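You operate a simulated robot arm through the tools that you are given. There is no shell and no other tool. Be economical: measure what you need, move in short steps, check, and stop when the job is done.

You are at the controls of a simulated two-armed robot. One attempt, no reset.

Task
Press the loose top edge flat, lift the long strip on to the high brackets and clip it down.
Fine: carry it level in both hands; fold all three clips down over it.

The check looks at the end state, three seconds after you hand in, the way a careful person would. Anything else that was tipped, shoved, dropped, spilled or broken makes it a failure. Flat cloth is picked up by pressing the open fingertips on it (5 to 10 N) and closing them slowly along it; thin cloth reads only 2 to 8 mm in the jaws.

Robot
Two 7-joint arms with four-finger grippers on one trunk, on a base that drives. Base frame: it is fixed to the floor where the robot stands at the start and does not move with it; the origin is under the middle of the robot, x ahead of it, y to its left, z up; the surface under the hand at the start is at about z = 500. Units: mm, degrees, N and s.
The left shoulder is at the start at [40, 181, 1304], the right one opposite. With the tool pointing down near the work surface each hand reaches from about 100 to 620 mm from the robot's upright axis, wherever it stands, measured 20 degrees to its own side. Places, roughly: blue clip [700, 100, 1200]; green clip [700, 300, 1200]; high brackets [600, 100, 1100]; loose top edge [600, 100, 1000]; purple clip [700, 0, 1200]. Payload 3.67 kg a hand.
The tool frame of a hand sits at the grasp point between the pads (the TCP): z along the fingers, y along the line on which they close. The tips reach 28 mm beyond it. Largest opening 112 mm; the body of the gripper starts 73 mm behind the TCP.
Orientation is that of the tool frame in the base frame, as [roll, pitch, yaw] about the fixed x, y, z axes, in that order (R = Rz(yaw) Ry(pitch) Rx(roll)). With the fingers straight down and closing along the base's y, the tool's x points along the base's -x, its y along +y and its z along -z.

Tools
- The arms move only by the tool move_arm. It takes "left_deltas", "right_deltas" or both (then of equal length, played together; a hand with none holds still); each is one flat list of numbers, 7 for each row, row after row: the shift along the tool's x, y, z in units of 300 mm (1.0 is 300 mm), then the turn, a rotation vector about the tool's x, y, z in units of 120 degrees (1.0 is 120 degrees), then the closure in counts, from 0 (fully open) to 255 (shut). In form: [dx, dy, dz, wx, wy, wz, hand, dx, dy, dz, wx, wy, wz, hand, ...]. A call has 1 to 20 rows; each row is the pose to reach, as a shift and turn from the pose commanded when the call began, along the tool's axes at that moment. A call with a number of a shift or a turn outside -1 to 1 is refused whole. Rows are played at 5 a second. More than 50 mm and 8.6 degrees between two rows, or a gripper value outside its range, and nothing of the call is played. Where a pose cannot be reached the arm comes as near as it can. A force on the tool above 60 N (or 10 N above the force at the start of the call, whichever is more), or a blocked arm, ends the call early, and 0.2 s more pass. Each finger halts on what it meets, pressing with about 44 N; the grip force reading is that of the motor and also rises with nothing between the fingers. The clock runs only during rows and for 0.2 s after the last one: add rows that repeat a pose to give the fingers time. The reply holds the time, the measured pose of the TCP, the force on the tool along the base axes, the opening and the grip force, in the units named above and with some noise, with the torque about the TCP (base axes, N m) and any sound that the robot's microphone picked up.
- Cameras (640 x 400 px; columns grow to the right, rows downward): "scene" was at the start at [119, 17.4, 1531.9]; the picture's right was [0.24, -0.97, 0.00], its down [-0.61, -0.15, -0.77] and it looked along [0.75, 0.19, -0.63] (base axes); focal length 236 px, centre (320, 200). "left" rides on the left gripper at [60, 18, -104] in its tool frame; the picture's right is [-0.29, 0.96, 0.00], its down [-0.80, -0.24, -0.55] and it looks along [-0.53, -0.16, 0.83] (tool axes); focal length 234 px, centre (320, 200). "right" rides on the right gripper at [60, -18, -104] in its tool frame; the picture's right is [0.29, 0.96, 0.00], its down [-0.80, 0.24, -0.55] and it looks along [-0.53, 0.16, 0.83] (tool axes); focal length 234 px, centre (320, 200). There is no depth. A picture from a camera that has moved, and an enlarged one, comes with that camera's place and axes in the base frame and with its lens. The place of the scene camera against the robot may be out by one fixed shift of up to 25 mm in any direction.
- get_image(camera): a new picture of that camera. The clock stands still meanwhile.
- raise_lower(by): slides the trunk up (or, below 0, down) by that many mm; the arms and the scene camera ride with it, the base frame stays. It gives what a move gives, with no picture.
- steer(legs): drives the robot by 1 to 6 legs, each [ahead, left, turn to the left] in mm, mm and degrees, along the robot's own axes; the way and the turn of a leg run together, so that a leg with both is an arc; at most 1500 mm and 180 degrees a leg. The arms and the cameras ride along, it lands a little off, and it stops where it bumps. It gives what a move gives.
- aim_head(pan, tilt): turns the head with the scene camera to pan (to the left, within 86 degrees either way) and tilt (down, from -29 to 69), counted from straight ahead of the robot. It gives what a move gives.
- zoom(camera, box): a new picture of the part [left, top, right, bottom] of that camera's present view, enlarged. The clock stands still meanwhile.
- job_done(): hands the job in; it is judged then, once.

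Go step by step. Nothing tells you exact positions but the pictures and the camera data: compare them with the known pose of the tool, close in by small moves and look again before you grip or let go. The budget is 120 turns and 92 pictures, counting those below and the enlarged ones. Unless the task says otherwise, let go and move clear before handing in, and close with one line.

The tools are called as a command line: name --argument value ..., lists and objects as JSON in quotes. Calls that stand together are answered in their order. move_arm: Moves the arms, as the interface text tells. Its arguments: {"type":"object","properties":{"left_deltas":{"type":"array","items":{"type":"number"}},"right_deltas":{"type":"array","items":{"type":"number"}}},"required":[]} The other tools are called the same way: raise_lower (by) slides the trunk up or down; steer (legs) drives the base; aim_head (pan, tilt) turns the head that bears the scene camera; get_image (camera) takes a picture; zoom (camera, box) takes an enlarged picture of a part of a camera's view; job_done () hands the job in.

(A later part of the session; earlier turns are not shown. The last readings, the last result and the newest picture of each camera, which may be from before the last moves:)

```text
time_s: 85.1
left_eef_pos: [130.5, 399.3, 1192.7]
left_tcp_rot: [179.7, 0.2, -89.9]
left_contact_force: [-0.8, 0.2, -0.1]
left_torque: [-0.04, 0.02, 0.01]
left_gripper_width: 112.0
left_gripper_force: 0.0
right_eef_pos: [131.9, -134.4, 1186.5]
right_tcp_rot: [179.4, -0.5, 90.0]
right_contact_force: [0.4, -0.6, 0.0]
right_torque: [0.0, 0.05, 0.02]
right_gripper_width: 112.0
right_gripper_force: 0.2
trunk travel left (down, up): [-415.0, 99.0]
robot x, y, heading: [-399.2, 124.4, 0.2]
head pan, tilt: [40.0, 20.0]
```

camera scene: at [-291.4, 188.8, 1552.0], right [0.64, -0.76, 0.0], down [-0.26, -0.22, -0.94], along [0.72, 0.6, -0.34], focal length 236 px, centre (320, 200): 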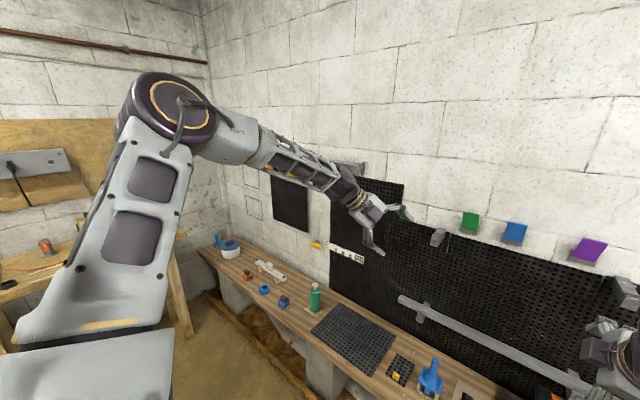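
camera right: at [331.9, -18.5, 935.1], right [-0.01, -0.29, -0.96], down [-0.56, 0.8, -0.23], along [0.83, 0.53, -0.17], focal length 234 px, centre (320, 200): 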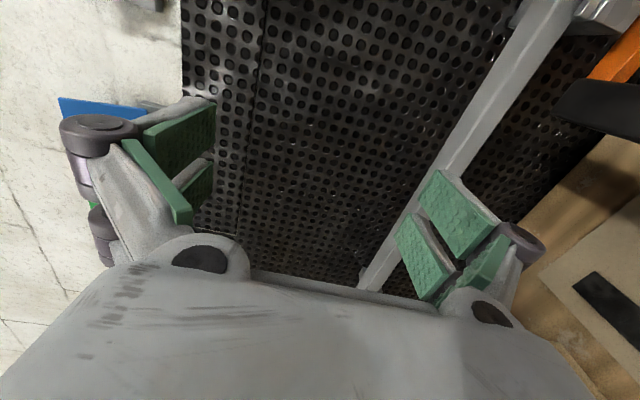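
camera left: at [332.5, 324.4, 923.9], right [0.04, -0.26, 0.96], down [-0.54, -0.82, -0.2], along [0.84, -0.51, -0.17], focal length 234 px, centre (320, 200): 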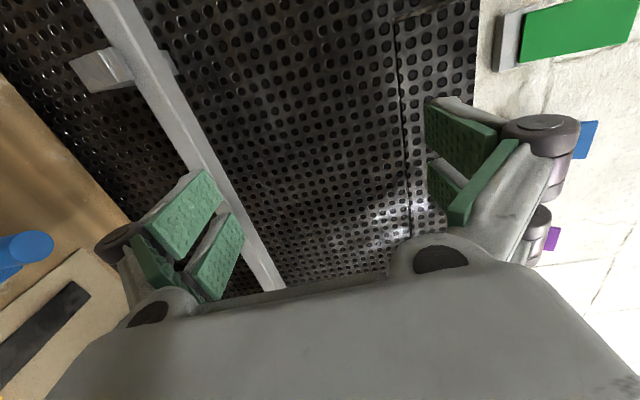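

Both mirrored and reachable. I drive forward 345, lower the trunk 380 and look.

steer --legs '[[345, 0, 0]]'

raise_lower --by -360

aim_head --pan 0 --tilt 35

get_image --camera "scene"

get_image --camera "left"

get_image --camera "right"

```text
time_s: 87.5
left_eef_pos: [481.0, 397.5, 1192.9]
left_tcp_rot: [179.9, 0.2, -90.1]
left_contact_force: [-0.2, 0.7, -0.6]
left_torque: [-0.02, 0.0, 0.03]
left_gripper_width: 111.7
left_gripper_force: 0.1
right_eef_pos: [483.1, -134.1, 1187.4]
right_tcp_rot: [179.4, -0.4, 89.9]
right_contact_force: [-0.2, -0.2, -0.1]
right_torque: [0.01, -0.01, 0.0]
right_gripper_width: 112.3
right_gripper_force: 0.1
trunk travel left (down, up): [-415.0, 99.0]
robot x, y, heading: [-45.1, 130.2, 0.2]
head pan, tilt: [40.0, 20.0]
```

```text
time_s: 91.0
left_eef_pos: [482.3, 399.2, 831.9]
left_tcp_rot: [179.9, 0.1, -90.2]
left_contact_force: [0.8, 0.0, -0.5]
left_torque: [0.0, -0.02, 0.01]
left_gripper_width: 111.9
left_gripper_force: 0.1
right_eef_pos: [482.6, -134.8, 826.5]
right_tcp_rot: [179.4, -0.5, 89.9]
right_contact_force: [-0.1, 0.1, 0.1]
right_torque: [-0.03, 0.0, -0.01]
right_gripper_width: 112.0
right_gripper_force: 0.0
trunk travel left (down, up): [-55.0, 459.0]
robot x, y, heading: [-50.6, 129.4, 0.1]
head pan, tilt: [40.0, 20.0]
```

```text
time_s: 92.0
left_eef_pos: [482.4, 398.1, 832.6]
left_tcp_rot: [180.0, 0.2, -90.1]
left_contact_force: [0.7, -0.2, 0.0]
left_torque: [-0.01, 0.0, -0.02]
left_gripper_width: 112.3
left_gripper_force: 0.1
right_eef_pos: [483.4, -134.6, 825.9]
right_tcp_rot: [179.4, -0.5, 90.0]
right_contact_force: [0.6, -0.6, -0.3]
right_torque: [0.03, 0.04, 0.0]
right_gripper_width: 112.0
right_gripper_force: 0.1
trunk travel left (down, up): [-55.0, 459.0]
robot x, y, heading: [-44.2, 126.6, 0.1]
head pan, tilt: [0.0, 35.0]
```

```text
43 pictures are left
camera scene: at [77.8, 126.1, 1167.5], right [0.0, -1.0, 0.0], down [-0.57, 0.0, -0.82], along [0.82, 0.0, -0.57], focal length 236 px, centre (320, 200)
```

scene: 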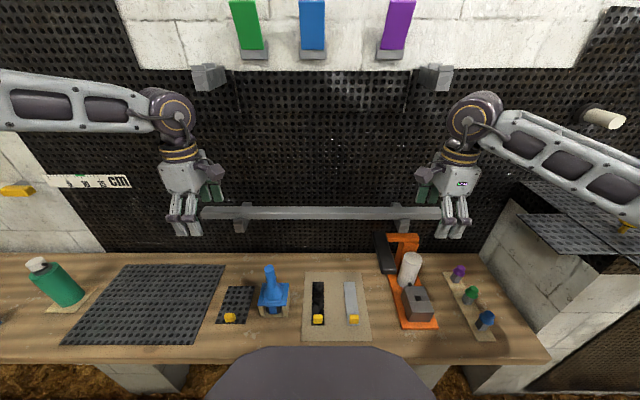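

```text
42 pictures are left
camera left: at [464.0, 337.7, 937.8], right [-0.96, 0.29, 0.0], down [0.24, 0.79, 0.56], along [0.16, 0.53, -0.83], focal length 234 px, centre (320, 200)
```

left: 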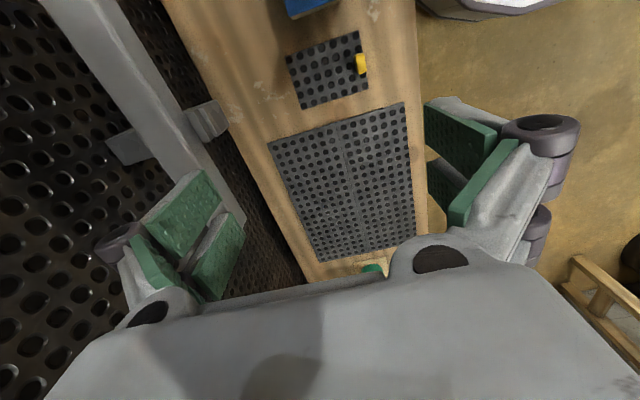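

```text
41 pictures are left
camera right: at [464.3, -74.9, 931.3], right [0.96, 0.29, 0.01], down [0.23, -0.8, 0.55], along [0.17, -0.52, -0.84], focal length 234 px, centre (320, 200)
```

right: 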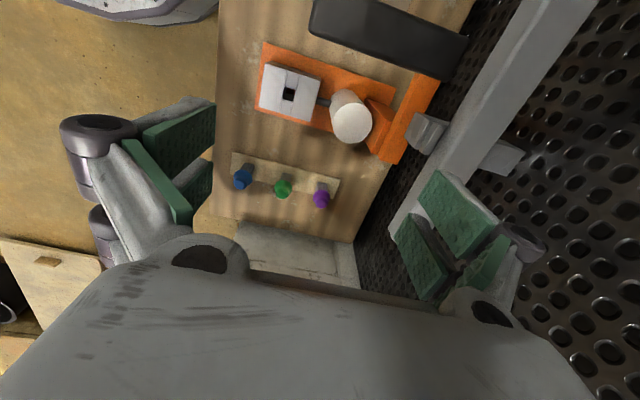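

The views are good: strip ends at about y 470 and y -215, low brackets at y 363 and -105. I'll grip at y 420 and y -165; first I zoom for the strip's exact x and z.

zoom --camera "left" --box '[30, 40, 270, 190]'

zoom --camera "right" --box '[370, 50, 610, 200]'

```text
2.67 times, centred on (150, 115) of left
camera zoom: at [464.0, 337.7, 937.8], right [-0.96, 0.29, 0.0], down [0.24, 0.79, 0.56], along [0.16, 0.53, -0.83], focal length 624 px, centre (773, 427)
```

zoom: 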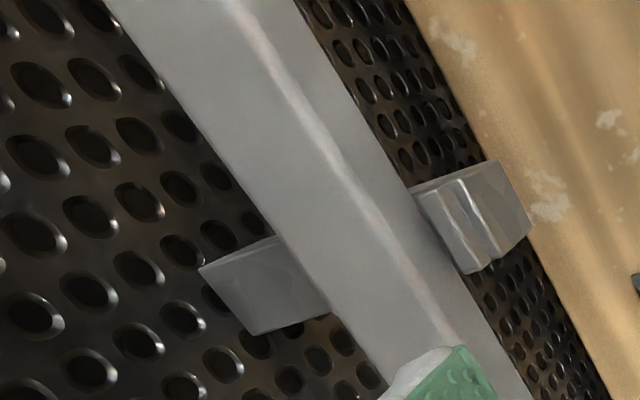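

```text
2.67 times, centred on (490, 125) of right
camera zoom: at [464.3, -74.9, 931.3], right [0.96, 0.29, 0.01], down [0.23, -0.8, 0.55], along [0.17, -0.52, -0.84], focal length 624 px, centre (-133, 400)
```

zoom: 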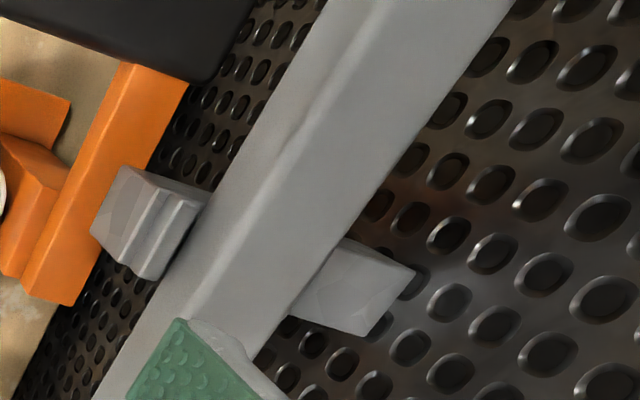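

Consistent: strip spans x 591–622, z 725–748. I move both open hands over it and lower them to z 750 at y 420 and -165.

move_arm --left_deltas '[-0.018, -0.103, 0, 0, 0, 0, 0, -0.037, -0.207, 0, 0, 0, 0, 0, -0.055, -0.31, 0, 0, 0, 0, 0, -0.073, -0.413, 0, 0, 0, 0, 0, -0.073, -0.413, 0.09, 0, 0, 0, 0, -0.073, -0.413, 0.18, 0, 0, 0, 0, -0.073, -0.413, 0.273, 0, 0, 0, 0, -0.073, -0.413, 0.273, 0, 0, 0, 0]' --right_deltas '[-0.025, 0.103, 0, 0, 0, 0, 0, -0.05, 0.205, 0, 0, 0, 0, 0, -0.075, 0.31, 0, 0, 0, 0, 0, -0.1, 0.41, 0, 0, 0, 0, 0, -0.1, 0.41, 0.085, 0, 0, 0, 0, -0.1, 0.41, 0.17, 0, 0, 0, 0, -0.1, 0.41, 0.253, 0, 0, 0, 0, -0.1, 0.41, 0.253, 0, 0, 0, 0]'

get_image --camera "left"

get_image --camera "right"

```text
time_s: 93.8
left_eef_pos: [604.6, 420.2, 749.8]
left_tcp_rot: [179.8, 0.2, -90.0]
left_contact_force: [-0.6, 0.0, -0.2]
left_torque: [0.02, 0.01, 0.0]
left_gripper_width: 112.0
left_gripper_force: 0.0
right_eef_pos: [607.6, -163.7, 751.5]
right_tcp_rot: [179.4, -0.5, 90.0]
right_contact_force: [-0.1, -0.1, -0.4]
right_torque: [-0.03, 0.01, 0.0]
right_gripper_width: 112.1
right_gripper_force: 0.0
trunk travel left (down, up): [-55.0, 459.0]
robot x, y, heading: [-46.6, 125.3, -0.0]
head pan, tilt: [0.0, 35.0]
```

```text
38 pictures are left
camera left: at [586.6, 360.9, 855.5], right [-0.96, 0.29, 0.0], down [0.24, 0.79, 0.56], along [0.16, 0.53, -0.83], focal length 234 px, centre (320, 200)
```

left: 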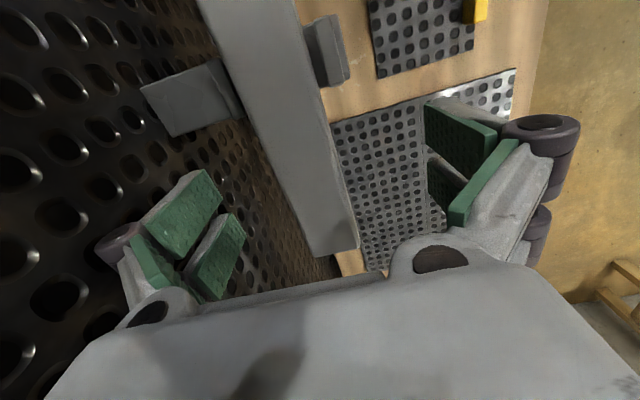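

```text
37 pictures are left
camera right: at [588.7, -103.9, 855.9], right [0.96, 0.29, 0.01], down [0.23, -0.8, 0.55], along [0.17, -0.52, -0.84], focal length 234 px, centre (320, 200)
```

right: 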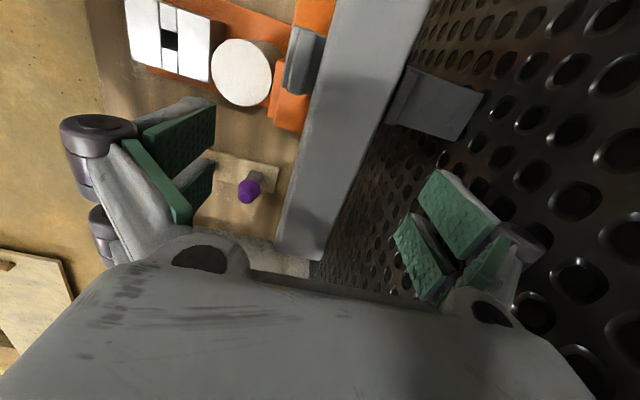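

The strip sits between the fingers on both sides. I close both grippers gradually.

move_arm --left_deltas '[0, 0, 0, 0, 0, 0, 60, 0, 0, 0, 0, 0, 0, 110, 0, 0, 0, 0, 0, 0, 150, 0, 0, 0, 0, 0, 0, 170, 0, 0, 0, 0, 0, 0, 190, 0, 0, 0, 0, 0, 0, 220, 0, 0, 0, 0, 0, 0, 255, 0, 0, 0, 0, 0, 0, 255]' --right_deltas '[0, 0, 0, 0, 0, 0, 60, 0, 0, 0, 0, 0, 0, 110, 0, 0, 0, 0, 0, 0, 150, 0, 0, 0, 0, 0, 0, 170, 0, 0, 0, 0, 0, 0, 190, 0, 0, 0, 0, 0, 0, 220, 0, 0, 0, 0, 0, 0, 255, 0, 0, 0, 0, 0, 0, 255]'

```text
time_s: 95.6
left_eef_pos: [605.2, 421.3, 750.2]
left_tcp_rot: [179.9, 0.2, -90.0]
left_contact_force: [4.3, 0.6, 0.9]
left_torque: [0.04, -0.09, 1.2]
left_gripper_width: 33.5
left_gripper_force: 44.0
right_eef_pos: [607.8, -163.0, 751.4]
right_tcp_rot: [179.3, -0.5, 90.0]
right_contact_force: [-2.8, -0.3, 1.9]
right_torque: [-0.02, 0.09, 0.98]
right_gripper_width: 33.9
right_gripper_force: 44.0
trunk travel left (down, up): [-55.0, 459.0]
robot x, y, heading: [-47.0, 128.6, 0.1]
head pan, tilt: [0.0, 35.0]
```

Both hold the strip (33.5 mm). I lift it straight up 35 mm with the trunk so it stays level.

raise_lower --by 35

get_image --camera "scene"

```text
time_s: 96.4
left_eef_pos: [605.4, 421.2, 783.7]
left_tcp_rot: [179.9, 0.2, -90.1]
left_contact_force: [4.0, 0.2, -1.4]
left_torque: [0.02, -0.2, 1.28]
left_gripper_width: 33.7
left_gripper_force: 44.3
right_eef_pos: [608.2, -162.6, 786.8]
right_tcp_rot: [179.4, -0.6, 90.0]
right_contact_force: [-3.4, -0.3, -1.3]
right_torque: [0.21, 0.2, 1.14]
right_gripper_width: 33.7
right_gripper_force: 44.6
trunk travel left (down, up): [-90.0, 424.0]
robot x, y, heading: [-45.2, 126.7, 0.1]
head pan, tilt: [0.0, 35.0]
```

```text
36 pictures are left
camera scene: at [78.5, 126.0, 1202.6], right [0.0, -1.0, 0.0], down [-0.57, 0.0, -0.82], along [0.82, 0.0, -0.57], focal length 236 px, centre (320, 200)
```

scene: 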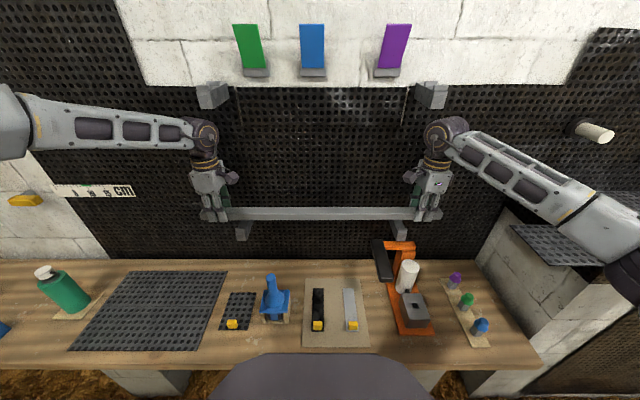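

Strip is free and level. I pull it back 120 mm together, clear of the high bracket tips.

move_arm --left_deltas '[0, 0.05, 0, 0, 0, 0, 255, 0, 0.1, 0, 0, 0, 0, 255, 0, 0.15, 0, 0, 0, 0, 255, 0, 0.2, 0, 0, 0, 0, 255, 0, 0.25, 0, 0, 0, 0, 255, 0, 0.3, 0, 0, 0, 0, 255, 0, 0.35, 0, 0, 0, 0, 255, 0, 0.4, 0, 0, 0, 0, 255]' --right_deltas '[0, -0.05, 0, 0, 0, 0, 255, 0, -0.1, 0, 0, 0, 0, 255, 0, -0.15, 0, 0, 0, 0, 255, 0, -0.2, 0, 0, 0, 0, 255, 0, -0.25, 0, 0, 0, 0, 255, 0, -0.3, 0, 0, 0, 0, 255, 0, -0.35, 0, 0, 0, 0, 255, 0, -0.4, 0, 0, 0, 0, 255]'

raise_lower --by 390

get_image --camera "scene"

get_image --camera "left"

get_image --camera "right"

```text
time_s: 98.2
left_eef_pos: [482.7, 421.4, 786.0]
left_tcp_rot: [179.9, 0.3, -90.1]
left_contact_force: [4.2, 1.9, -4.4]
left_torque: [1.02, 0.13, 1.03]
left_gripper_width: 33.7
left_gripper_force: 44.0
right_eef_pos: [486.9, -163.1, 785.8]
right_tcp_rot: [179.2, -0.6, 90.0]
right_contact_force: [-3.7, -2.5, 0.5]
right_torque: [0.25, -0.14, 1.42]
right_gripper_width: 33.7
right_gripper_force: 44.3
trunk travel left (down, up): [-90.0, 424.0]
robot x, y, heading: [-46.5, 129.6, 0.1]
head pan, tilt: [0.0, 35.0]
```

```text
time_s: 102.0
left_eef_pos: [483.7, 422.4, 1177.1]
left_tcp_rot: [179.9, 0.2, -90.1]
left_contact_force: [5.0, -5.8, 0.8]
left_torque: [-0.61, -0.18, 1.33]
left_gripper_width: 33.8
left_gripper_force: 43.9
right_eef_pos: [487.6, -163.6, 1176.4]
right_tcp_rot: [179.4, -0.4, 90.1]
right_contact_force: [-4.3, 6.2, -3.1]
right_torque: [-0.31, 0.13, 1.21]
right_gripper_width: 33.6
right_gripper_force: 43.9
trunk travel left (down, up): [-480.0, 34.0]
robot x, y, heading: [-49.3, 127.4, 0.1]
head pan, tilt: [0.0, 35.0]
```

```text
35 pictures are left
camera scene: at [78.2, 126.0, 1594.0], right [0.0, -1.0, 0.0], down [-0.57, 0.0, -0.82], along [0.82, 0.0, -0.57], focal length 236 px, centre (320, 200)
```

scene: 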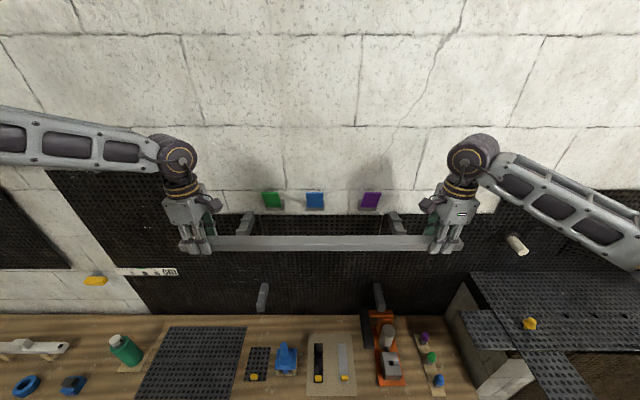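

```text
34 pictures are left
camera left: at [466.1, 360.9, 1282.4], right [-0.96, 0.29, 0.0], down [0.24, 0.79, 0.56], along [0.16, 0.53, -0.83], focal length 234 px, centre (320, 200)
```

left: 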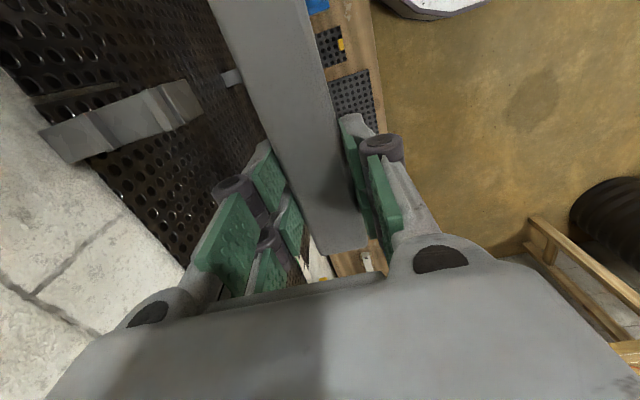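

```text
33 pictures are left
camera right: at [468.8, -103.9, 1281.0], right [0.96, 0.29, 0.01], down [0.23, -0.8, 0.55], along [0.17, -0.52, -0.84], focal length 234 px, centre (320, 200)
```

right: 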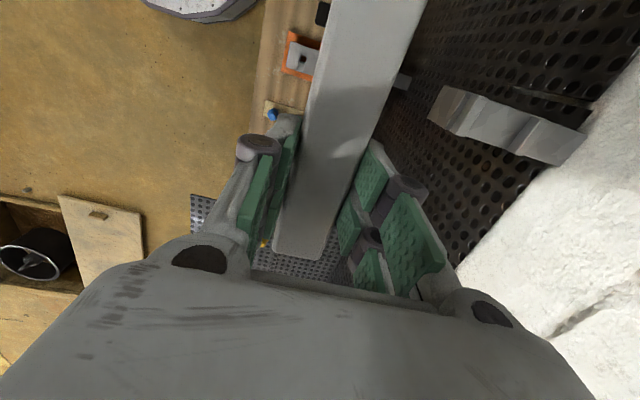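

Carried up and level. I zoom on the high brackets to measure their grooves.

zoom --camera "left" --box '[20, 50, 240, 187]'

zoom --camera "right" --box '[400, 60, 620, 197]'

```text
2.91 times, centred on (130, 118) of left
camera zoom: at [466.1, 360.9, 1282.4], right [-0.96, 0.29, 0.0], down [0.24, 0.79, 0.56], along [0.16, 0.53, -0.83], focal length 681 px, centre (873, 437)
```

zoom: 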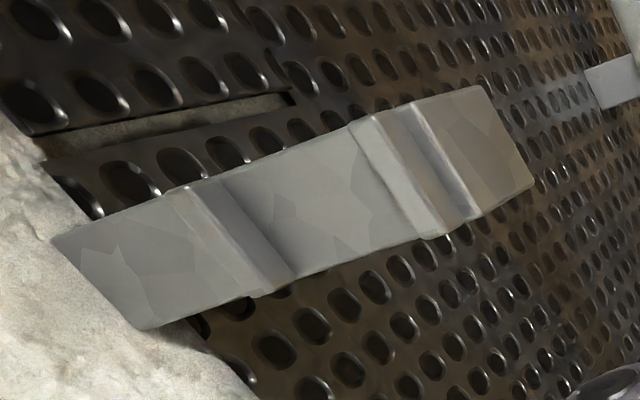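

```text
2.91 times, centred on (510, 128) of right
camera zoom: at [468.8, -103.9, 1281.0], right [0.96, 0.29, 0.01], down [0.23, -0.8, 0.55], along [0.17, -0.52, -0.84], focal length 681 px, centre (-233, 408)
```

zoom: 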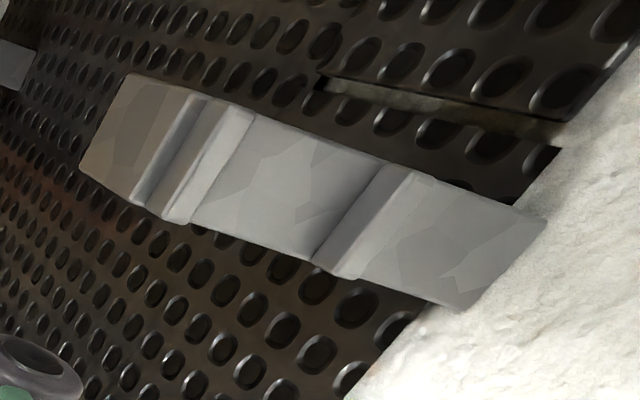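

The grooves run x 587–636 (centre 611) at z about 1104. I move the strip in over them, then lower partway.

move_arm --left_deltas '[0, -0.06, 0, 0, 0, 0, 255, 0, -0.12, 0, 0, 0, 0, 255, 0, -0.18, 0, 0, 0, 0, 255, 0, -0.24, 0, 0, 0, 0, 255, 0, -0.3, 0, 0, 0, 0, 255, 0, -0.36, 0, 0, 0, 0, 255, 0, -0.424, 0, 0, 0, 0, 255, 0, -0.424, 0.04, 0, 0, 0, 255, 0, -0.424, 0.08, 0, 0, 0, 255, 0, -0.424, 0.08, 0, 0, 0, 255]' --right_deltas '[0, 0.058, 0, 0, 0, 0, 255, 0, 0.116, 0, 0, 0, 0, 255, 0, 0.174, 0, 0, 0, 0, 255, 0, 0.232, 0, 0, 0, 0, 255, 0, 0.29, 0, 0, 0, 0, 255, 0, 0.348, 0, 0, 0, 0, 255, 0, 0.411, 0, 0, 0, 0, 255, 0, 0.411, 0.04, 0, 0, 0, 255, 0, 0.411, 0.08, 0, 0, 0, 255, 0, 0.411, 0.08, 0, 0, 0, 255]'

get_image --camera "left"

get_image --camera "right"

```text
time_s: 104.2
left_eef_pos: [613.2, 423.5, 1151.4]
left_tcp_rot: [179.9, 0.2, -90.1]
left_contact_force: [1.9, 0.2, 1.2]
left_torque: [-0.04, 0.22, 0.61]
left_gripper_width: 33.6
left_gripper_force: 44.3
right_eef_pos: [612.9, -163.4, 1153.2]
right_tcp_rot: [179.5, -0.5, 90.0]
right_contact_force: [-1.2, 0.5, -3.3]
right_torque: [-0.83, -0.2, 0.29]
right_gripper_width: 33.6
right_gripper_force: 43.9
trunk travel left (down, up): [-480.0, 34.0]
robot x, y, heading: [-45.6, 128.8, 0.1]
head pan, tilt: [0.0, 35.0]
```

```text
30 pictures are left
camera left: at [594.4, 361.5, 1257.2], right [-0.96, 0.29, 0.0], down [0.24, 0.79, 0.56], along [0.16, 0.53, -0.83], focal length 234 px, centre (320, 200)
```

left: 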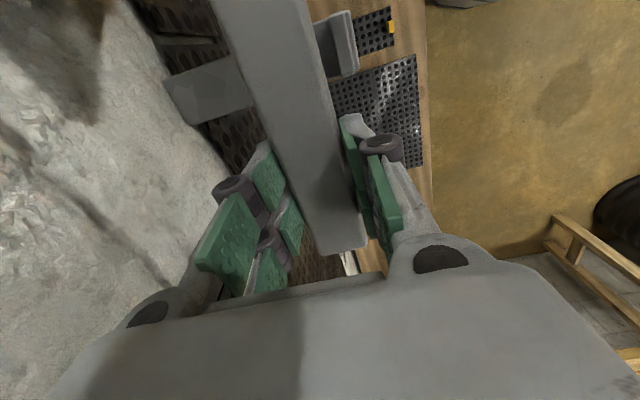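

```text
29 pictures are left
camera right: at [593.9, -103.2, 1258.0], right [0.96, 0.29, 0.01], down [0.23, -0.8, 0.55], along [0.17, -0.52, -0.84], focal length 234 px, centre (320, 200)
```

right: 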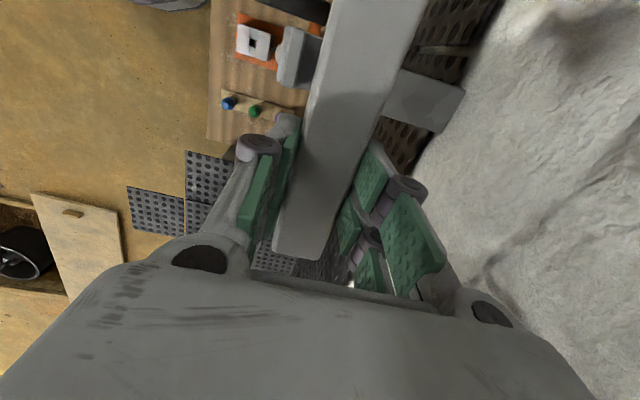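

The front lips show just ahead of the strip on both sides, so it is over the grooves. I lower gently to contact.

move_arm --left_deltas '[0, 0, 0.015, 0, 0, 0, 255, 0, 0, 0.03, 0, 0, 0, 255, 0, 0, 0.045, 0, 0, 0, 255, 0, 0, 0.06, 0, 0, 0, 255, 0, 0, 0.067, 0, 0, 0, 255, 0, 0, 0.073, 0, 0, 0, 255, 0, 0, 0.073, 0, 0, 0, 255]' --right_deltas '[0, 0, 0.017, 0, 0, 0, 255, 0, 0, 0.034, 0, 0, 0, 255, 0, 0, 0.05, 0, 0, 0, 255, 0, 0, 0.066, 0, 0, 0, 255, 0, 0, 0.073, 0, 0, 0, 255, 0, 0, 0.08, 0, 0, 0, 255, 0, 0, 0.08, 0, 0, 0, 255]'

zoom --camera "left" --box '[150, 0, 390, 150]'

zoom --camera "right" --box '[250, 0, 490, 150]'

```text
time_s: 105.8
left_eef_pos: [609.8, 421.9, 1135.8]
left_tcp_rot: [-179.6, 0.1, -90.1]
left_contact_force: [10.3, 1.3, 22.6]
left_torque: [0.64, -0.07, 0.57]
left_gripper_width: 33.6
left_gripper_force: 44.2
right_eef_pos: [611.6, -165.4, 1134.7]
right_tcp_rot: [178.7, -0.6, 90.0]
right_contact_force: [9.4, -0.7, 38.5]
right_torque: [-0.35, -0.11, 0.8]
right_gripper_width: 33.9
right_gripper_force: 43.9
trunk travel left (down, up): [-480.0, 34.0]
robot x, y, heading: [-44.7, 129.3, 0.1]
head pan, tilt: [0.0, 35.0]
```

```text
2.67 times, centred on (270, 75) of left
camera zoom: at [591.5, 361.4, 1240.3], right [-0.96, 0.29, -0.01], down [0.24, 0.8, 0.56], along [0.17, 0.53, -0.83], focal length 624 px, centre (453, 533)
```

zoom: 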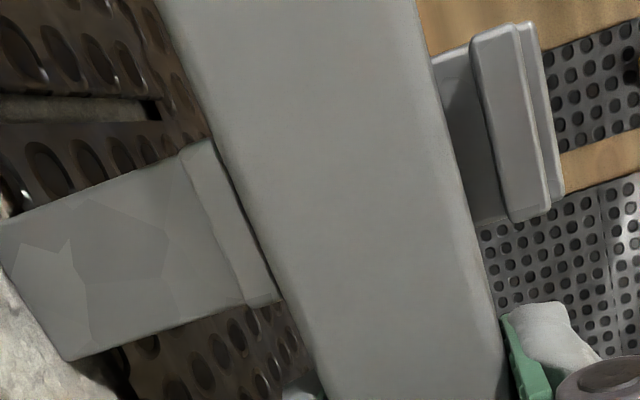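

```text
2.67 times, centred on (370, 75) of right
camera zoom: at [591.3, -103.7, 1240.4], right [0.96, 0.29, 0.02], down [0.23, -0.8, 0.55], along [0.18, -0.52, -0.83], focal length 624 px, centre (187, 533)
```

zoom: 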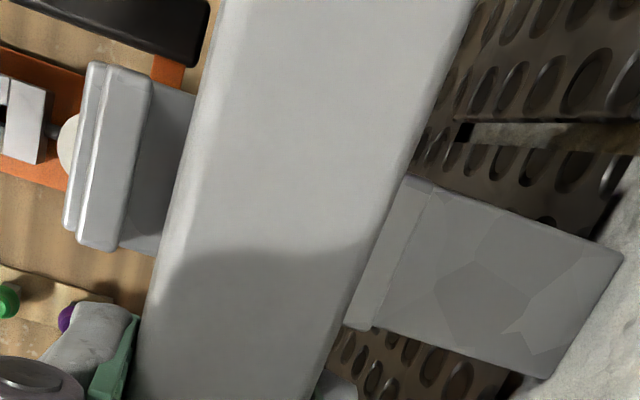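

Firm contact on both brackets (about 23 and 38 N) with the strip between the lips. I ease the force and open the fingers part way.

move_arm --left_deltas '[0, 0, -0.008, 0, 0, 0, 255, 0, 0, -0.013, 0, 0, 0, 255, 0, 0, -0.013, 0, 0, 0, 170, 0, 0, -0.013, 0, 0, 0, 155, 0, 0, -0.013, 0, 0, 0, 135, 0, 0, -0.013, 0, 0, 0, 118, 0, 0, -0.013, 0, 0, 0, 118]' --right_deltas '[0, 0, -0.008, 0, 0, 0, 255, 0, 0, -0.013, 0, 0, 0, 255, 0, 0, -0.013, 0, 0, 0, 170, 0, 0, -0.013, 0, 0, 0, 155, 0, 0, -0.013, 0, 0, 0, 135, 0, 0, -0.013, 0, 0, 0, 118, 0, 0, -0.013, 0, 0, 0, 118]'

zoom --camera "left" --box '[150, 0, 390, 280]'

zoom --camera "right" --box '[250, 0, 490, 280]'

```text
time_s: 107.4
left_eef_pos: [612.5, 421.7, 1135.1]
left_tcp_rot: [179.8, 0.3, -90.1]
left_contact_force: [-0.1, 0.4, -0.5]
left_torque: [0.02, 0.0, 0.02]
left_gripper_width: 60.5
left_gripper_force: 0.1
right_eef_pos: [611.0, -162.9, 1133.8]
right_tcp_rot: [179.4, -0.5, 90.0]
right_contact_force: [0.1, -0.2, -0.3]
right_torque: [0.01, -0.04, 0.02]
right_gripper_width: 60.0
right_gripper_force: 0.0
trunk travel left (down, up): [-480.0, 34.0]
robot x, y, heading: [-48.5, 130.2, 0.2]
head pan, tilt: [0.0, 35.0]
```

```text
1.43 times, centred on (270, 140) of left
camera zoom: at [593.2, 361.3, 1240.4], right [-0.96, 0.29, 0.0], down [0.24, 0.79, 0.56], along [0.16, 0.53, -0.83], focal length 334 px, centre (391, 286)
```

zoom: 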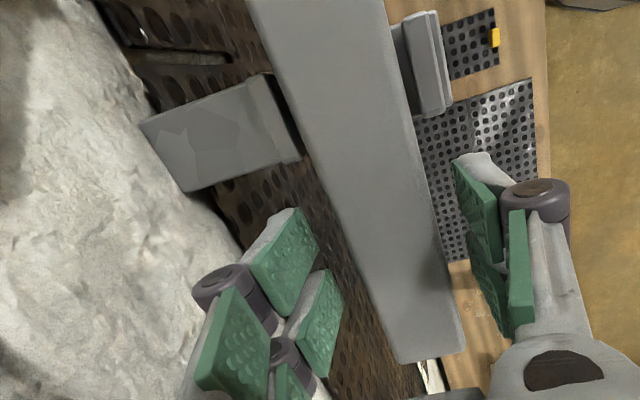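

```text
1.43 times, centred on (370, 140) of right
camera zoom: at [592.5, -103.6, 1238.4], right [0.96, 0.29, 0.01], down [0.23, -0.8, 0.55], along [0.17, -0.52, -0.84], focal length 334 px, centre (249, 286)
```

zoom: 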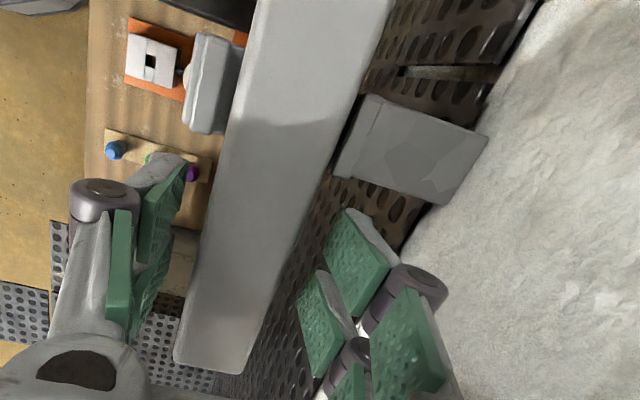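

The strip rests between the lips on both brackets. I raise both hands straight up, then back away from the wall and close the fingers.

move_arm --left_deltas '[0, 0, -0.06, 0, 0, 0, 118, 0, 0, -0.13, 0, 0, 0, 118, 0, 0, -0.23, 0, 0, 0, 118, 0, 0, -0.33, 0, 0, 0, 118, 0, 0, -0.43, 0, 0, 0, 118, 0, 0.13, -0.45, 0, 0, 0, 255, 0, 0.26, -0.45, 0, 0, 0, 255, 0, 0.39, -0.45, 0, 0, 0, 255, 0, 0.5, -0.45, 0, 0, 0, 255]' --right_deltas '[0, 0, -0.06, 0, 0, 0, 118, 0, 0, -0.13, 0, 0, 0, 118, 0, 0, -0.23, 0, 0, 0, 118, 0, 0, -0.33, 0, 0, 0, 118, 0, 0, -0.43, 0, 0, 0, 118, 0, -0.13, -0.45, 0, 0, 0, 255, 0, -0.26, -0.45, 0, 0, 0, 255, 0, -0.39, -0.45, 0, 0, 0, 255, 0, -0.5, -0.45, 0, 0, 0, 255]'

get_image --camera "scene"

```text
time_s: 109.4
left_eef_pos: [456.8, 422.2, 1271.7]
left_tcp_rot: [-179.9, 0.3, -90.1]
left_contact_force: [0.0, -0.7, 0.5]
left_torque: [-0.01, -0.03, -0.01]
left_gripper_width: 0.0
left_gripper_force: 35.6
right_eef_pos: [455.5, -162.9, 1269.5]
right_tcp_rot: [179.2, -0.6, 90.2]
right_contact_force: [-0.6, -0.9, 0.3]
right_torque: [-0.01, -0.03, 0.04]
right_gripper_width: 0.0
right_gripper_force: 35.4
trunk travel left (down, up): [-480.0, 34.0]
robot x, y, heading: [-45.0, 133.5, 0.2]
head pan, tilt: [0.0, 35.0]
```

```text
24 pictures are left
camera scene: at [74.1, 126.0, 1594.3], right [0.0, -1.0, 0.0], down [-0.57, 0.0, -0.82], along [0.82, 0.0, -0.57], focal length 236 px, centre (320, 200)
```

scene: 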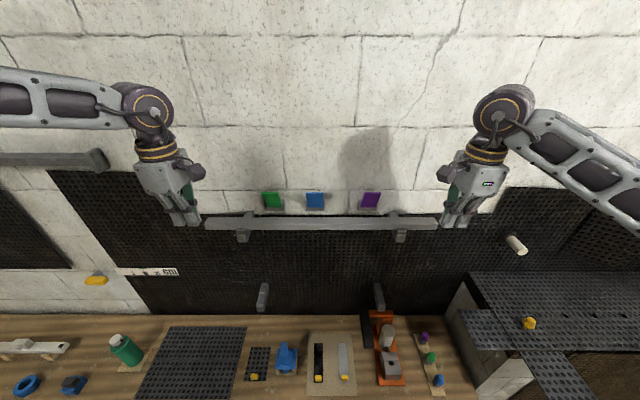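

The strip stays on the brackets. I zoom in on strip and clips.

zoom --camera "scene" --box '[225, 170, 415, 250]'

```text
3.37 times, centred on (320, 210) of scene
camera zoom: at [74.1, 126.0, 1594.3], right [0.0, -1.0, 0.0], down [-0.57, 0.0, -0.82], along [0.82, 0.0, -0.57], focal length 794 px, centre (320, 166)
```

zoom: 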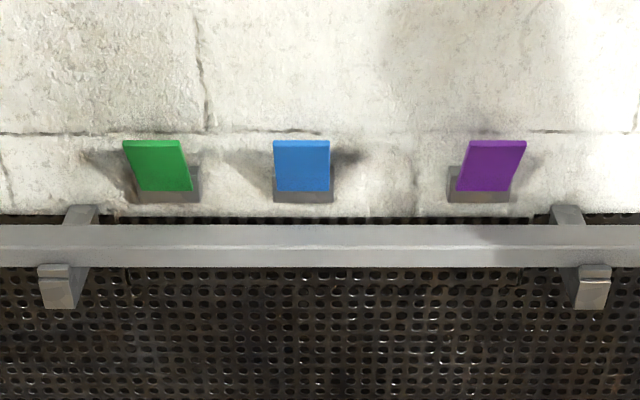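

All three clips stand up at y 268, 142 and -24. I tilt both closed hands 40° toward the wall and stage them above the green (left) and purple (right) clips.

move_arm --left_deltas '[0.0, 0, -0.06, 0.03, 0, 0, 255, 0.08, -0.04, -0.093, 0.09, 0, 0, 255, 0.16, -0.11, -0.093, 0.15, 0, 0, 255, 0.25, -0.19, -0.093, 0.21, 0, 0, 255, 0.34, -0.27, -0.093, 0.27, 0, 0, 255, 0.43, -0.36, -0.093, 0.333, 0, 0, 255, 0.513, -0.443, -0.093, 0.333, 0, 0, 255, 0.513, -0.443, -0.093, 0.333, 0, 0, 255]' --right_deltas '[0.0, 0, -0.06, -0.03, 0, 0, 255, 0.08, 0.04, -0.102, -0.09, 0, 0, 255, 0.16, 0.11, -0.102, -0.15, 0, 0, 255, 0.24, 0.19, -0.102, -0.21, 0, 0, 255, 0.32, 0.27, -0.102, -0.27, 0, 0, 255, 0.4, 0.36, -0.102, -0.333, 0, 0, 255, 0.463, 0.448, -0.102, -0.333, 0, 0, 255, 0.463, 0.448, -0.102, -0.333, 0, 0, 255]'

get_image --camera "right"

get_image --camera "left"

```text
time_s: 111.2
left_eef_pos: [594.4, 266.2, 1298.5]
left_tcp_rot: [-140.0, 0.3, -90.1]
left_contact_force: [-0.1, -0.3, 0.7]
left_torque: [-0.02, -0.05, -0.02]
left_gripper_width: 0.1
left_gripper_force: 35.6
right_eef_pos: [593.1, -26.7, 1301.2]
right_tcp_rot: [139.3, -0.5, 90.0]
right_contact_force: [-0.6, 1.2, -0.2]
right_torque: [0.03, -0.02, 0.02]
right_gripper_width: 0.0
right_gripper_force: 35.9
trunk travel left (down, up): [-480.0, 34.0]
robot x, y, heading: [-40.7, 128.1, 0.1]
head pan, tilt: [0.0, 35.0]
```

```text
22 pictures are left
camera right: at [511.9, 33.7, 1369.7], right [0.73, 0.28, 0.63], down [-0.18, -0.8, 0.57], along [0.66, -0.53, -0.53], focal length 234 px, centre (320, 200)
```

right: 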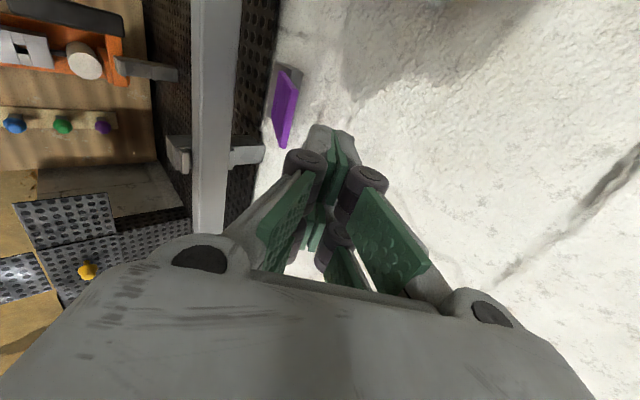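

```text
21 pictures are left
camera left: at [514.3, 205.7, 1367.6], right [-0.73, 0.29, -0.61], down [-0.17, 0.8, 0.58], along [0.66, 0.53, -0.53], focal length 234 px, centre (320, 200)
```

left: 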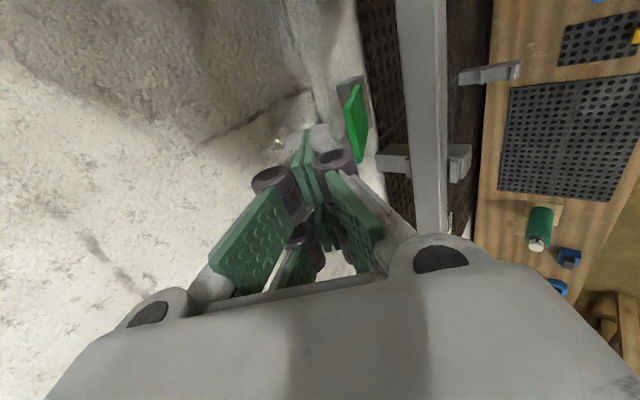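

The purple plate's top edge measures at about (635, -20, 1216), as expected. I hook the right fingertips over it and fold it down along its arc.

move_arm --right_deltas '[0.009, 0.019, 0.104, 0, 0, 0, 255, 0.009, 0.037, 0.207, 0, 0, 0, 255, 0.009, -0.005, 0.252, 0, 0, 0, 255, 0.009, -0.048, 0.297, 0, 0, 0, 255, 0.009, -0.075, 0.303, 0, 0, 0, 255, 0.009, -0.101, 0.308, 0, 0, 0, 255, 0.009, -0.132, 0.313, 0, 0, 0, 255, 0.009, -0.162, 0.317, 0, 0, 0, 255, 0.009, -0.195, 0.32, 0, 0, 0, 255, 0.009, -0.227, 0.322, 0, 0, 0, 255, 0.009, -0.25, 0.323, 0, 0, 0, 255, 0.009, -0.272, 0.323, 0, 0, 0, 255]'

get_image --camera "right"

```text
time_s: 113.8
left_eef_pos: [596.9, 265.9, 1297.2]
left_tcp_rot: [-140.2, 0.3, -90.1]
left_contact_force: [0.5, 0.1, -1.1]
left_torque: [0.02, 0.0, 0.0]
left_gripper_width: 0.1
left_gripper_force: 35.5
right_eef_pos: [595.0, -22.7, 1172.3]
right_tcp_rot: [139.4, -0.5, 90.0]
right_contact_force: [-0.1, -0.2, 0.3]
right_torque: [0.02, 0.01, -0.04]
right_gripper_width: 0.0
right_gripper_force: 35.6
trunk travel left (down, up): [-480.0, 34.0]
robot x, y, heading: [-46.3, 126.5, 0.1]
head pan, tilt: [0.0, 35.0]
```

```text
20 pictures are left
camera right: at [514.2, 37.6, 1240.8], right [0.73, 0.28, 0.63], down [-0.18, -0.8, 0.57], along [0.66, -0.53, -0.53], focal length 234 px, centre (320, 200)
```

right: 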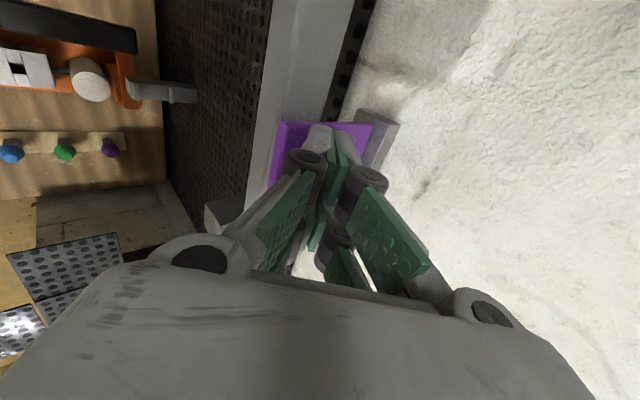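

The purple clip has folded down over the strip. I press it down a few millimetres more to seat it.

move_arm --right_deltas '[0, -0.0043, 0.005, 0, 0, 0, 255, 0, -0.0087, 0.01, 0, 0, 0, 255, 0, -0.013, 0.015, 0, 0, 0, 255, 0, -0.0162, 0.019, 0, 0, 0, 255]'

```text
time_s: 114.8
left_eef_pos: [597.5, 266.7, 1297.2]
left_tcp_rot: [-140.1, 0.2, -90.1]
left_contact_force: [0.3, 0.1, -0.5]
left_torque: [-0.02, 0.0, -0.02]
left_gripper_width: 0.2
left_gripper_force: 35.8
right_eef_pos: [593.8, -21.8, 1166.5]
right_tcp_rot: [139.4, -0.6, 90.0]
right_contact_force: [-0.9, 1.2, 1.2]
right_torque: [0.0, -0.01, 0.0]
right_gripper_width: 0.0
right_gripper_force: 36.2
trunk travel left (down, up): [-480.0, 34.0]
robot x, y, heading: [-45.5, 129.4, 0.1]
head pan, tilt: [0.0, 35.0]
```

Almost no force yet. I continue down in 2 mm steps.

move_arm --right_deltas '[0, -0.0043, 0.005, 0, 0, 0, 255, 0, -0.0087, 0.01, 0, 0, 0, 255, 0, -0.013, 0.015, 0, 0, 0, 255, 0, -0.0173, 0.02, 0, 0, 0, 255]'

get_image --camera "right"

```text
time_s: 115.8
left_eef_pos: [593.2, 266.2, 1298.9]
left_tcp_rot: [-140.0, 0.3, -90.2]
left_contact_force: [-0.9, -0.5, -0.4]
left_torque: [-0.03, 0.02, 0.0]
left_gripper_width: 0.2
left_gripper_force: 35.8
right_eef_pos: [594.3, -20.9, 1164.7]
right_tcp_rot: [138.6, -0.5, 89.8]
right_contact_force: [7.9, -5.6, 37.1]
right_torque: [-0.65, -0.49, 0.02]
right_gripper_width: 0.0
right_gripper_force: 35.9
trunk travel left (down, up): [-480.0, 34.0]
robot x, y, heading: [-44.8, 131.5, 0.4]
head pan, tilt: [0.0, 35.0]
```

```text
19 pictures are left
camera right: at [512.2, 38.1, 1232.2], right [0.72, 0.28, 0.64], down [-0.19, -0.8, 0.57], along [0.67, -0.53, -0.52], focal length 234 px, centre (320, 200)
```

right: 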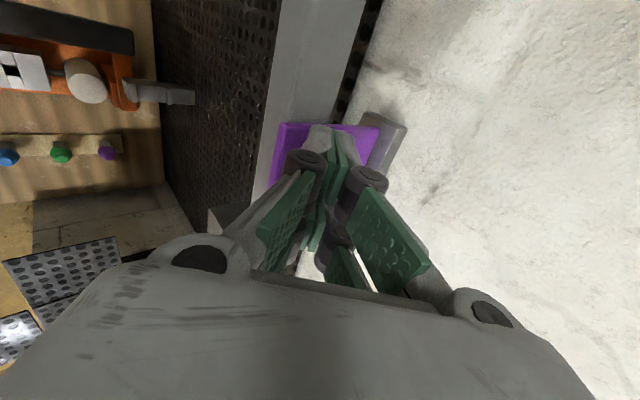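

The purple clip is firmly on the strip (37 N). I lift the right hand away and do the same with the left on the green clip.

move_arm --left_deltas '[0, -0.02, 0.098, 0, 0, 0, 255, 0, -0.041, 0.195, 0, 0, 0, 255, 0, 0.002, 0.24, 0, 0, 0, 255, 0, 0.044, 0.285, 0, 0, 0, 255, 0, 0.07, 0.291, 0, 0, 0, 255, 0, 0.097, 0.297, 0, 0, 0, 255, 0, 0.128, 0.302, 0, 0, 0, 255, 0, 0.158, 0.307, 0, 0, 0, 255, 0, 0.19, 0.31, 0, 0, 0, 255, 0, 0.223, 0.313, 0, 0, 0, 255, 0, 0.245, 0.314, 0, 0, 0, 255, 0, 0.268, 0.315, 0, 0, 0, 255]' --right_deltas '[0, 0.02, -0.024, 0, 0, 0, 255, 0, 0.06, -0.07, 0, 0, 0, 255, 0, 0.12, -0.14, 0, 0, 0, 255, 0, 0.18, -0.21, 0, 0, 0, 255, 0, 0.238, -0.278, 0, 0, 0, 255, 0, 0.238, -0.278, 0, 0, 0, 255, 0, 0.238, -0.278, 0, 0, 0, 255, 0, 0.238, -0.278, 0, 0, 0, 255, 0, 0.238, -0.278, 0, 0, 0, 255, 0, 0.238, -0.278, 0, 0, 0, 255, 0, 0.238, -0.278, 0, 0, 0, 255, 0, 0.238, -0.278, 0, 0, 0, 255]'

get_image --camera "left"

get_image --camera "right"

```text
time_s: 118.4
left_eef_pos: [590.1, 267.8, 1173.5]
left_tcp_rot: [-140.1, 0.1, -90.1]
left_contact_force: [-0.3, -0.3, 0.0]
left_torque: [0.03, 0.01, 0.0]
left_gripper_width: 0.0
left_gripper_force: 35.4
right_eef_pos: [593.4, -21.7, 1267.6]
right_tcp_rot: [139.3, -0.4, 89.9]
right_contact_force: [-0.1, -0.4, 0.5]
right_torque: [0.03, -0.04, -0.02]
right_gripper_width: 0.1
right_gripper_force: 36.1
trunk travel left (down, up): [-480.0, 34.0]
robot x, y, heading: [-48.7, 129.2, 0.1]
head pan, tilt: [0.0, 35.0]
```

```text
18 pictures are left
camera left: at [510.1, 207.3, 1242.6], right [-0.73, 0.29, -0.61], down [-0.17, 0.8, 0.58], along [0.66, 0.53, -0.53], focal length 234 px, centre (320, 200)
```

left: 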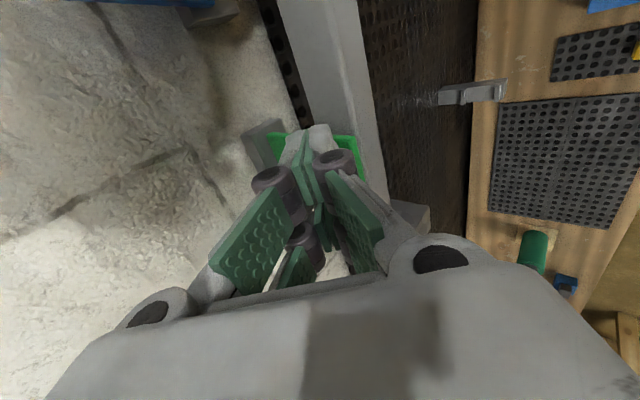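

```text
17 pictures are left
camera right: at [512.8, 38.6, 1336.5], right [0.73, 0.28, 0.63], down [-0.18, -0.8, 0.57], along [0.66, -0.53, -0.53], focal length 234 px, centre (320, 200)
```

right: 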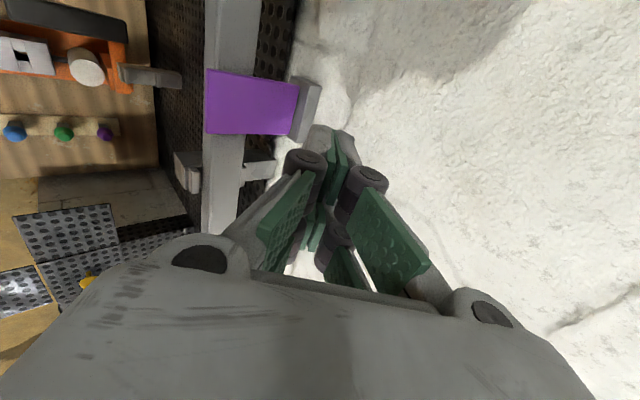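

Purple stays clipped. Green is folded; I press it down in small steps.

move_arm --left_deltas '[0, 0.0064, 0.0077, 0, 0, 0, 255, 0, 0.0107, 0.0128, 0, 0, 0, 255, 0, 0.015, 0.0179, 0, 0, 0, 255, 0, 0.0193, 0.023, 0, 0, 0, 255, 0, 0.0235, 0.028, 0, 0, 0, 255, 0, 0.026, 0.031, 0, 0, 0, 255]'

```text
time_s: 119.8
left_eef_pos: [593.6, 268.2, 1165.0]
left_tcp_rot: [-139.7, 0.3, -90.2]
left_contact_force: [0.9, 2.6, 22.9]
left_torque: [0.02, -0.2, 0.04]
left_gripper_width: 0.0
left_gripper_force: 35.7
right_eef_pos: [592.9, -20.5, 1268.7]
right_tcp_rot: [139.2, -0.5, 90.0]
right_contact_force: [-0.6, 0.1, -1.0]
right_torque: [0.03, 0.01, 0.02]
right_gripper_width: 0.0
right_gripper_force: 35.3
trunk travel left (down, up): [-480.0, 34.0]
robot x, y, heading: [-45.8, 128.6, 0.0]
head pan, tilt: [0.0, 35.0]
```

Green is firm too (23 N). I raise both hands, then shift the base 126 right so the left hand comes above the blue clip.

move_arm --left_deltas '[0, -0.02, -0.024, 0, 0, 0, 255, 0, -0.06, -0.072, 0, 0, 0, 255, 0, -0.13, -0.155, 0, 0, 0, 255, 0, -0.2, -0.238, 0, 0, 0, 255, 0, -0.279, -0.332, 0, 0, 0, 255]' --right_deltas '[0, 0.013, -0.015, 0, 0, 0, 255, 0, 0.026, -0.03, 0, 0, 0, 255, 0, 0.04, -0.046, 0, 0, 0, 255, 0, 0.053, -0.061, 0, 0, 0, 255, 0, 0.065, -0.076, 0, 0, 0, 255]'

steer --legs '[[0, -126, 0]]'

get_image --camera "left"

```text
time_s: 121.0
left_eef_pos: [589.9, 266.9, 1292.6]
left_tcp_rot: [-140.1, 0.3, -90.1]
left_contact_force: [0.0, -0.9, 0.7]
left_torque: [0.03, -0.01, 0.0]
left_gripper_width: 0.0
left_gripper_force: 35.4
right_eef_pos: [594.4, -23.8, 1298.7]
right_tcp_rot: [139.3, -0.5, 90.0]
right_contact_force: [0.7, -0.6, -0.4]
right_torque: [0.01, 0.0, -0.03]
right_gripper_width: 0.4
right_gripper_force: 35.7
trunk travel left (down, up): [-480.0, 34.0]
robot x, y, heading: [-48.5, 129.0, 0.0]
head pan, tilt: [0.0, 35.0]
```

```text
time_s: 122.2
left_eef_pos: [591.0, 141.7, 1291.9]
left_tcp_rot: [-140.1, 0.2, -90.1]
left_contact_force: [0.3, 0.0, 0.1]
left_torque: [-0.01, 0.0, -0.04]
left_gripper_width: 0.2
left_gripper_force: 35.2
right_eef_pos: [593.9, -147.2, 1296.7]
right_tcp_rot: [139.4, -0.5, 90.1]
right_contact_force: [0.2, 0.0, -0.4]
right_torque: [0.05, 0.03, 0.0]
right_gripper_width: 0.0
right_gripper_force: 35.5
trunk travel left (down, up): [-480.0, 34.0]
robot x, y, heading: [-44.5, 3.3, 0.1]
head pan, tilt: [0.0, 35.0]
```

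```text
16 pictures are left
camera left: at [511.3, 81.4, 1360.6], right [-0.73, 0.29, -0.61], down [-0.17, 0.8, 0.58], along [0.66, 0.53, -0.54], focal length 234 px, centre (320, 200)
```

left: 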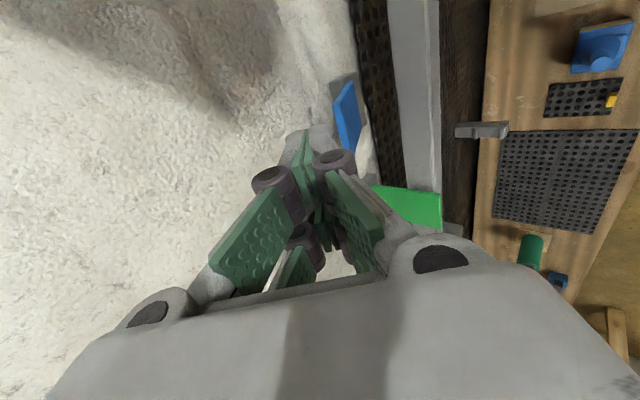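

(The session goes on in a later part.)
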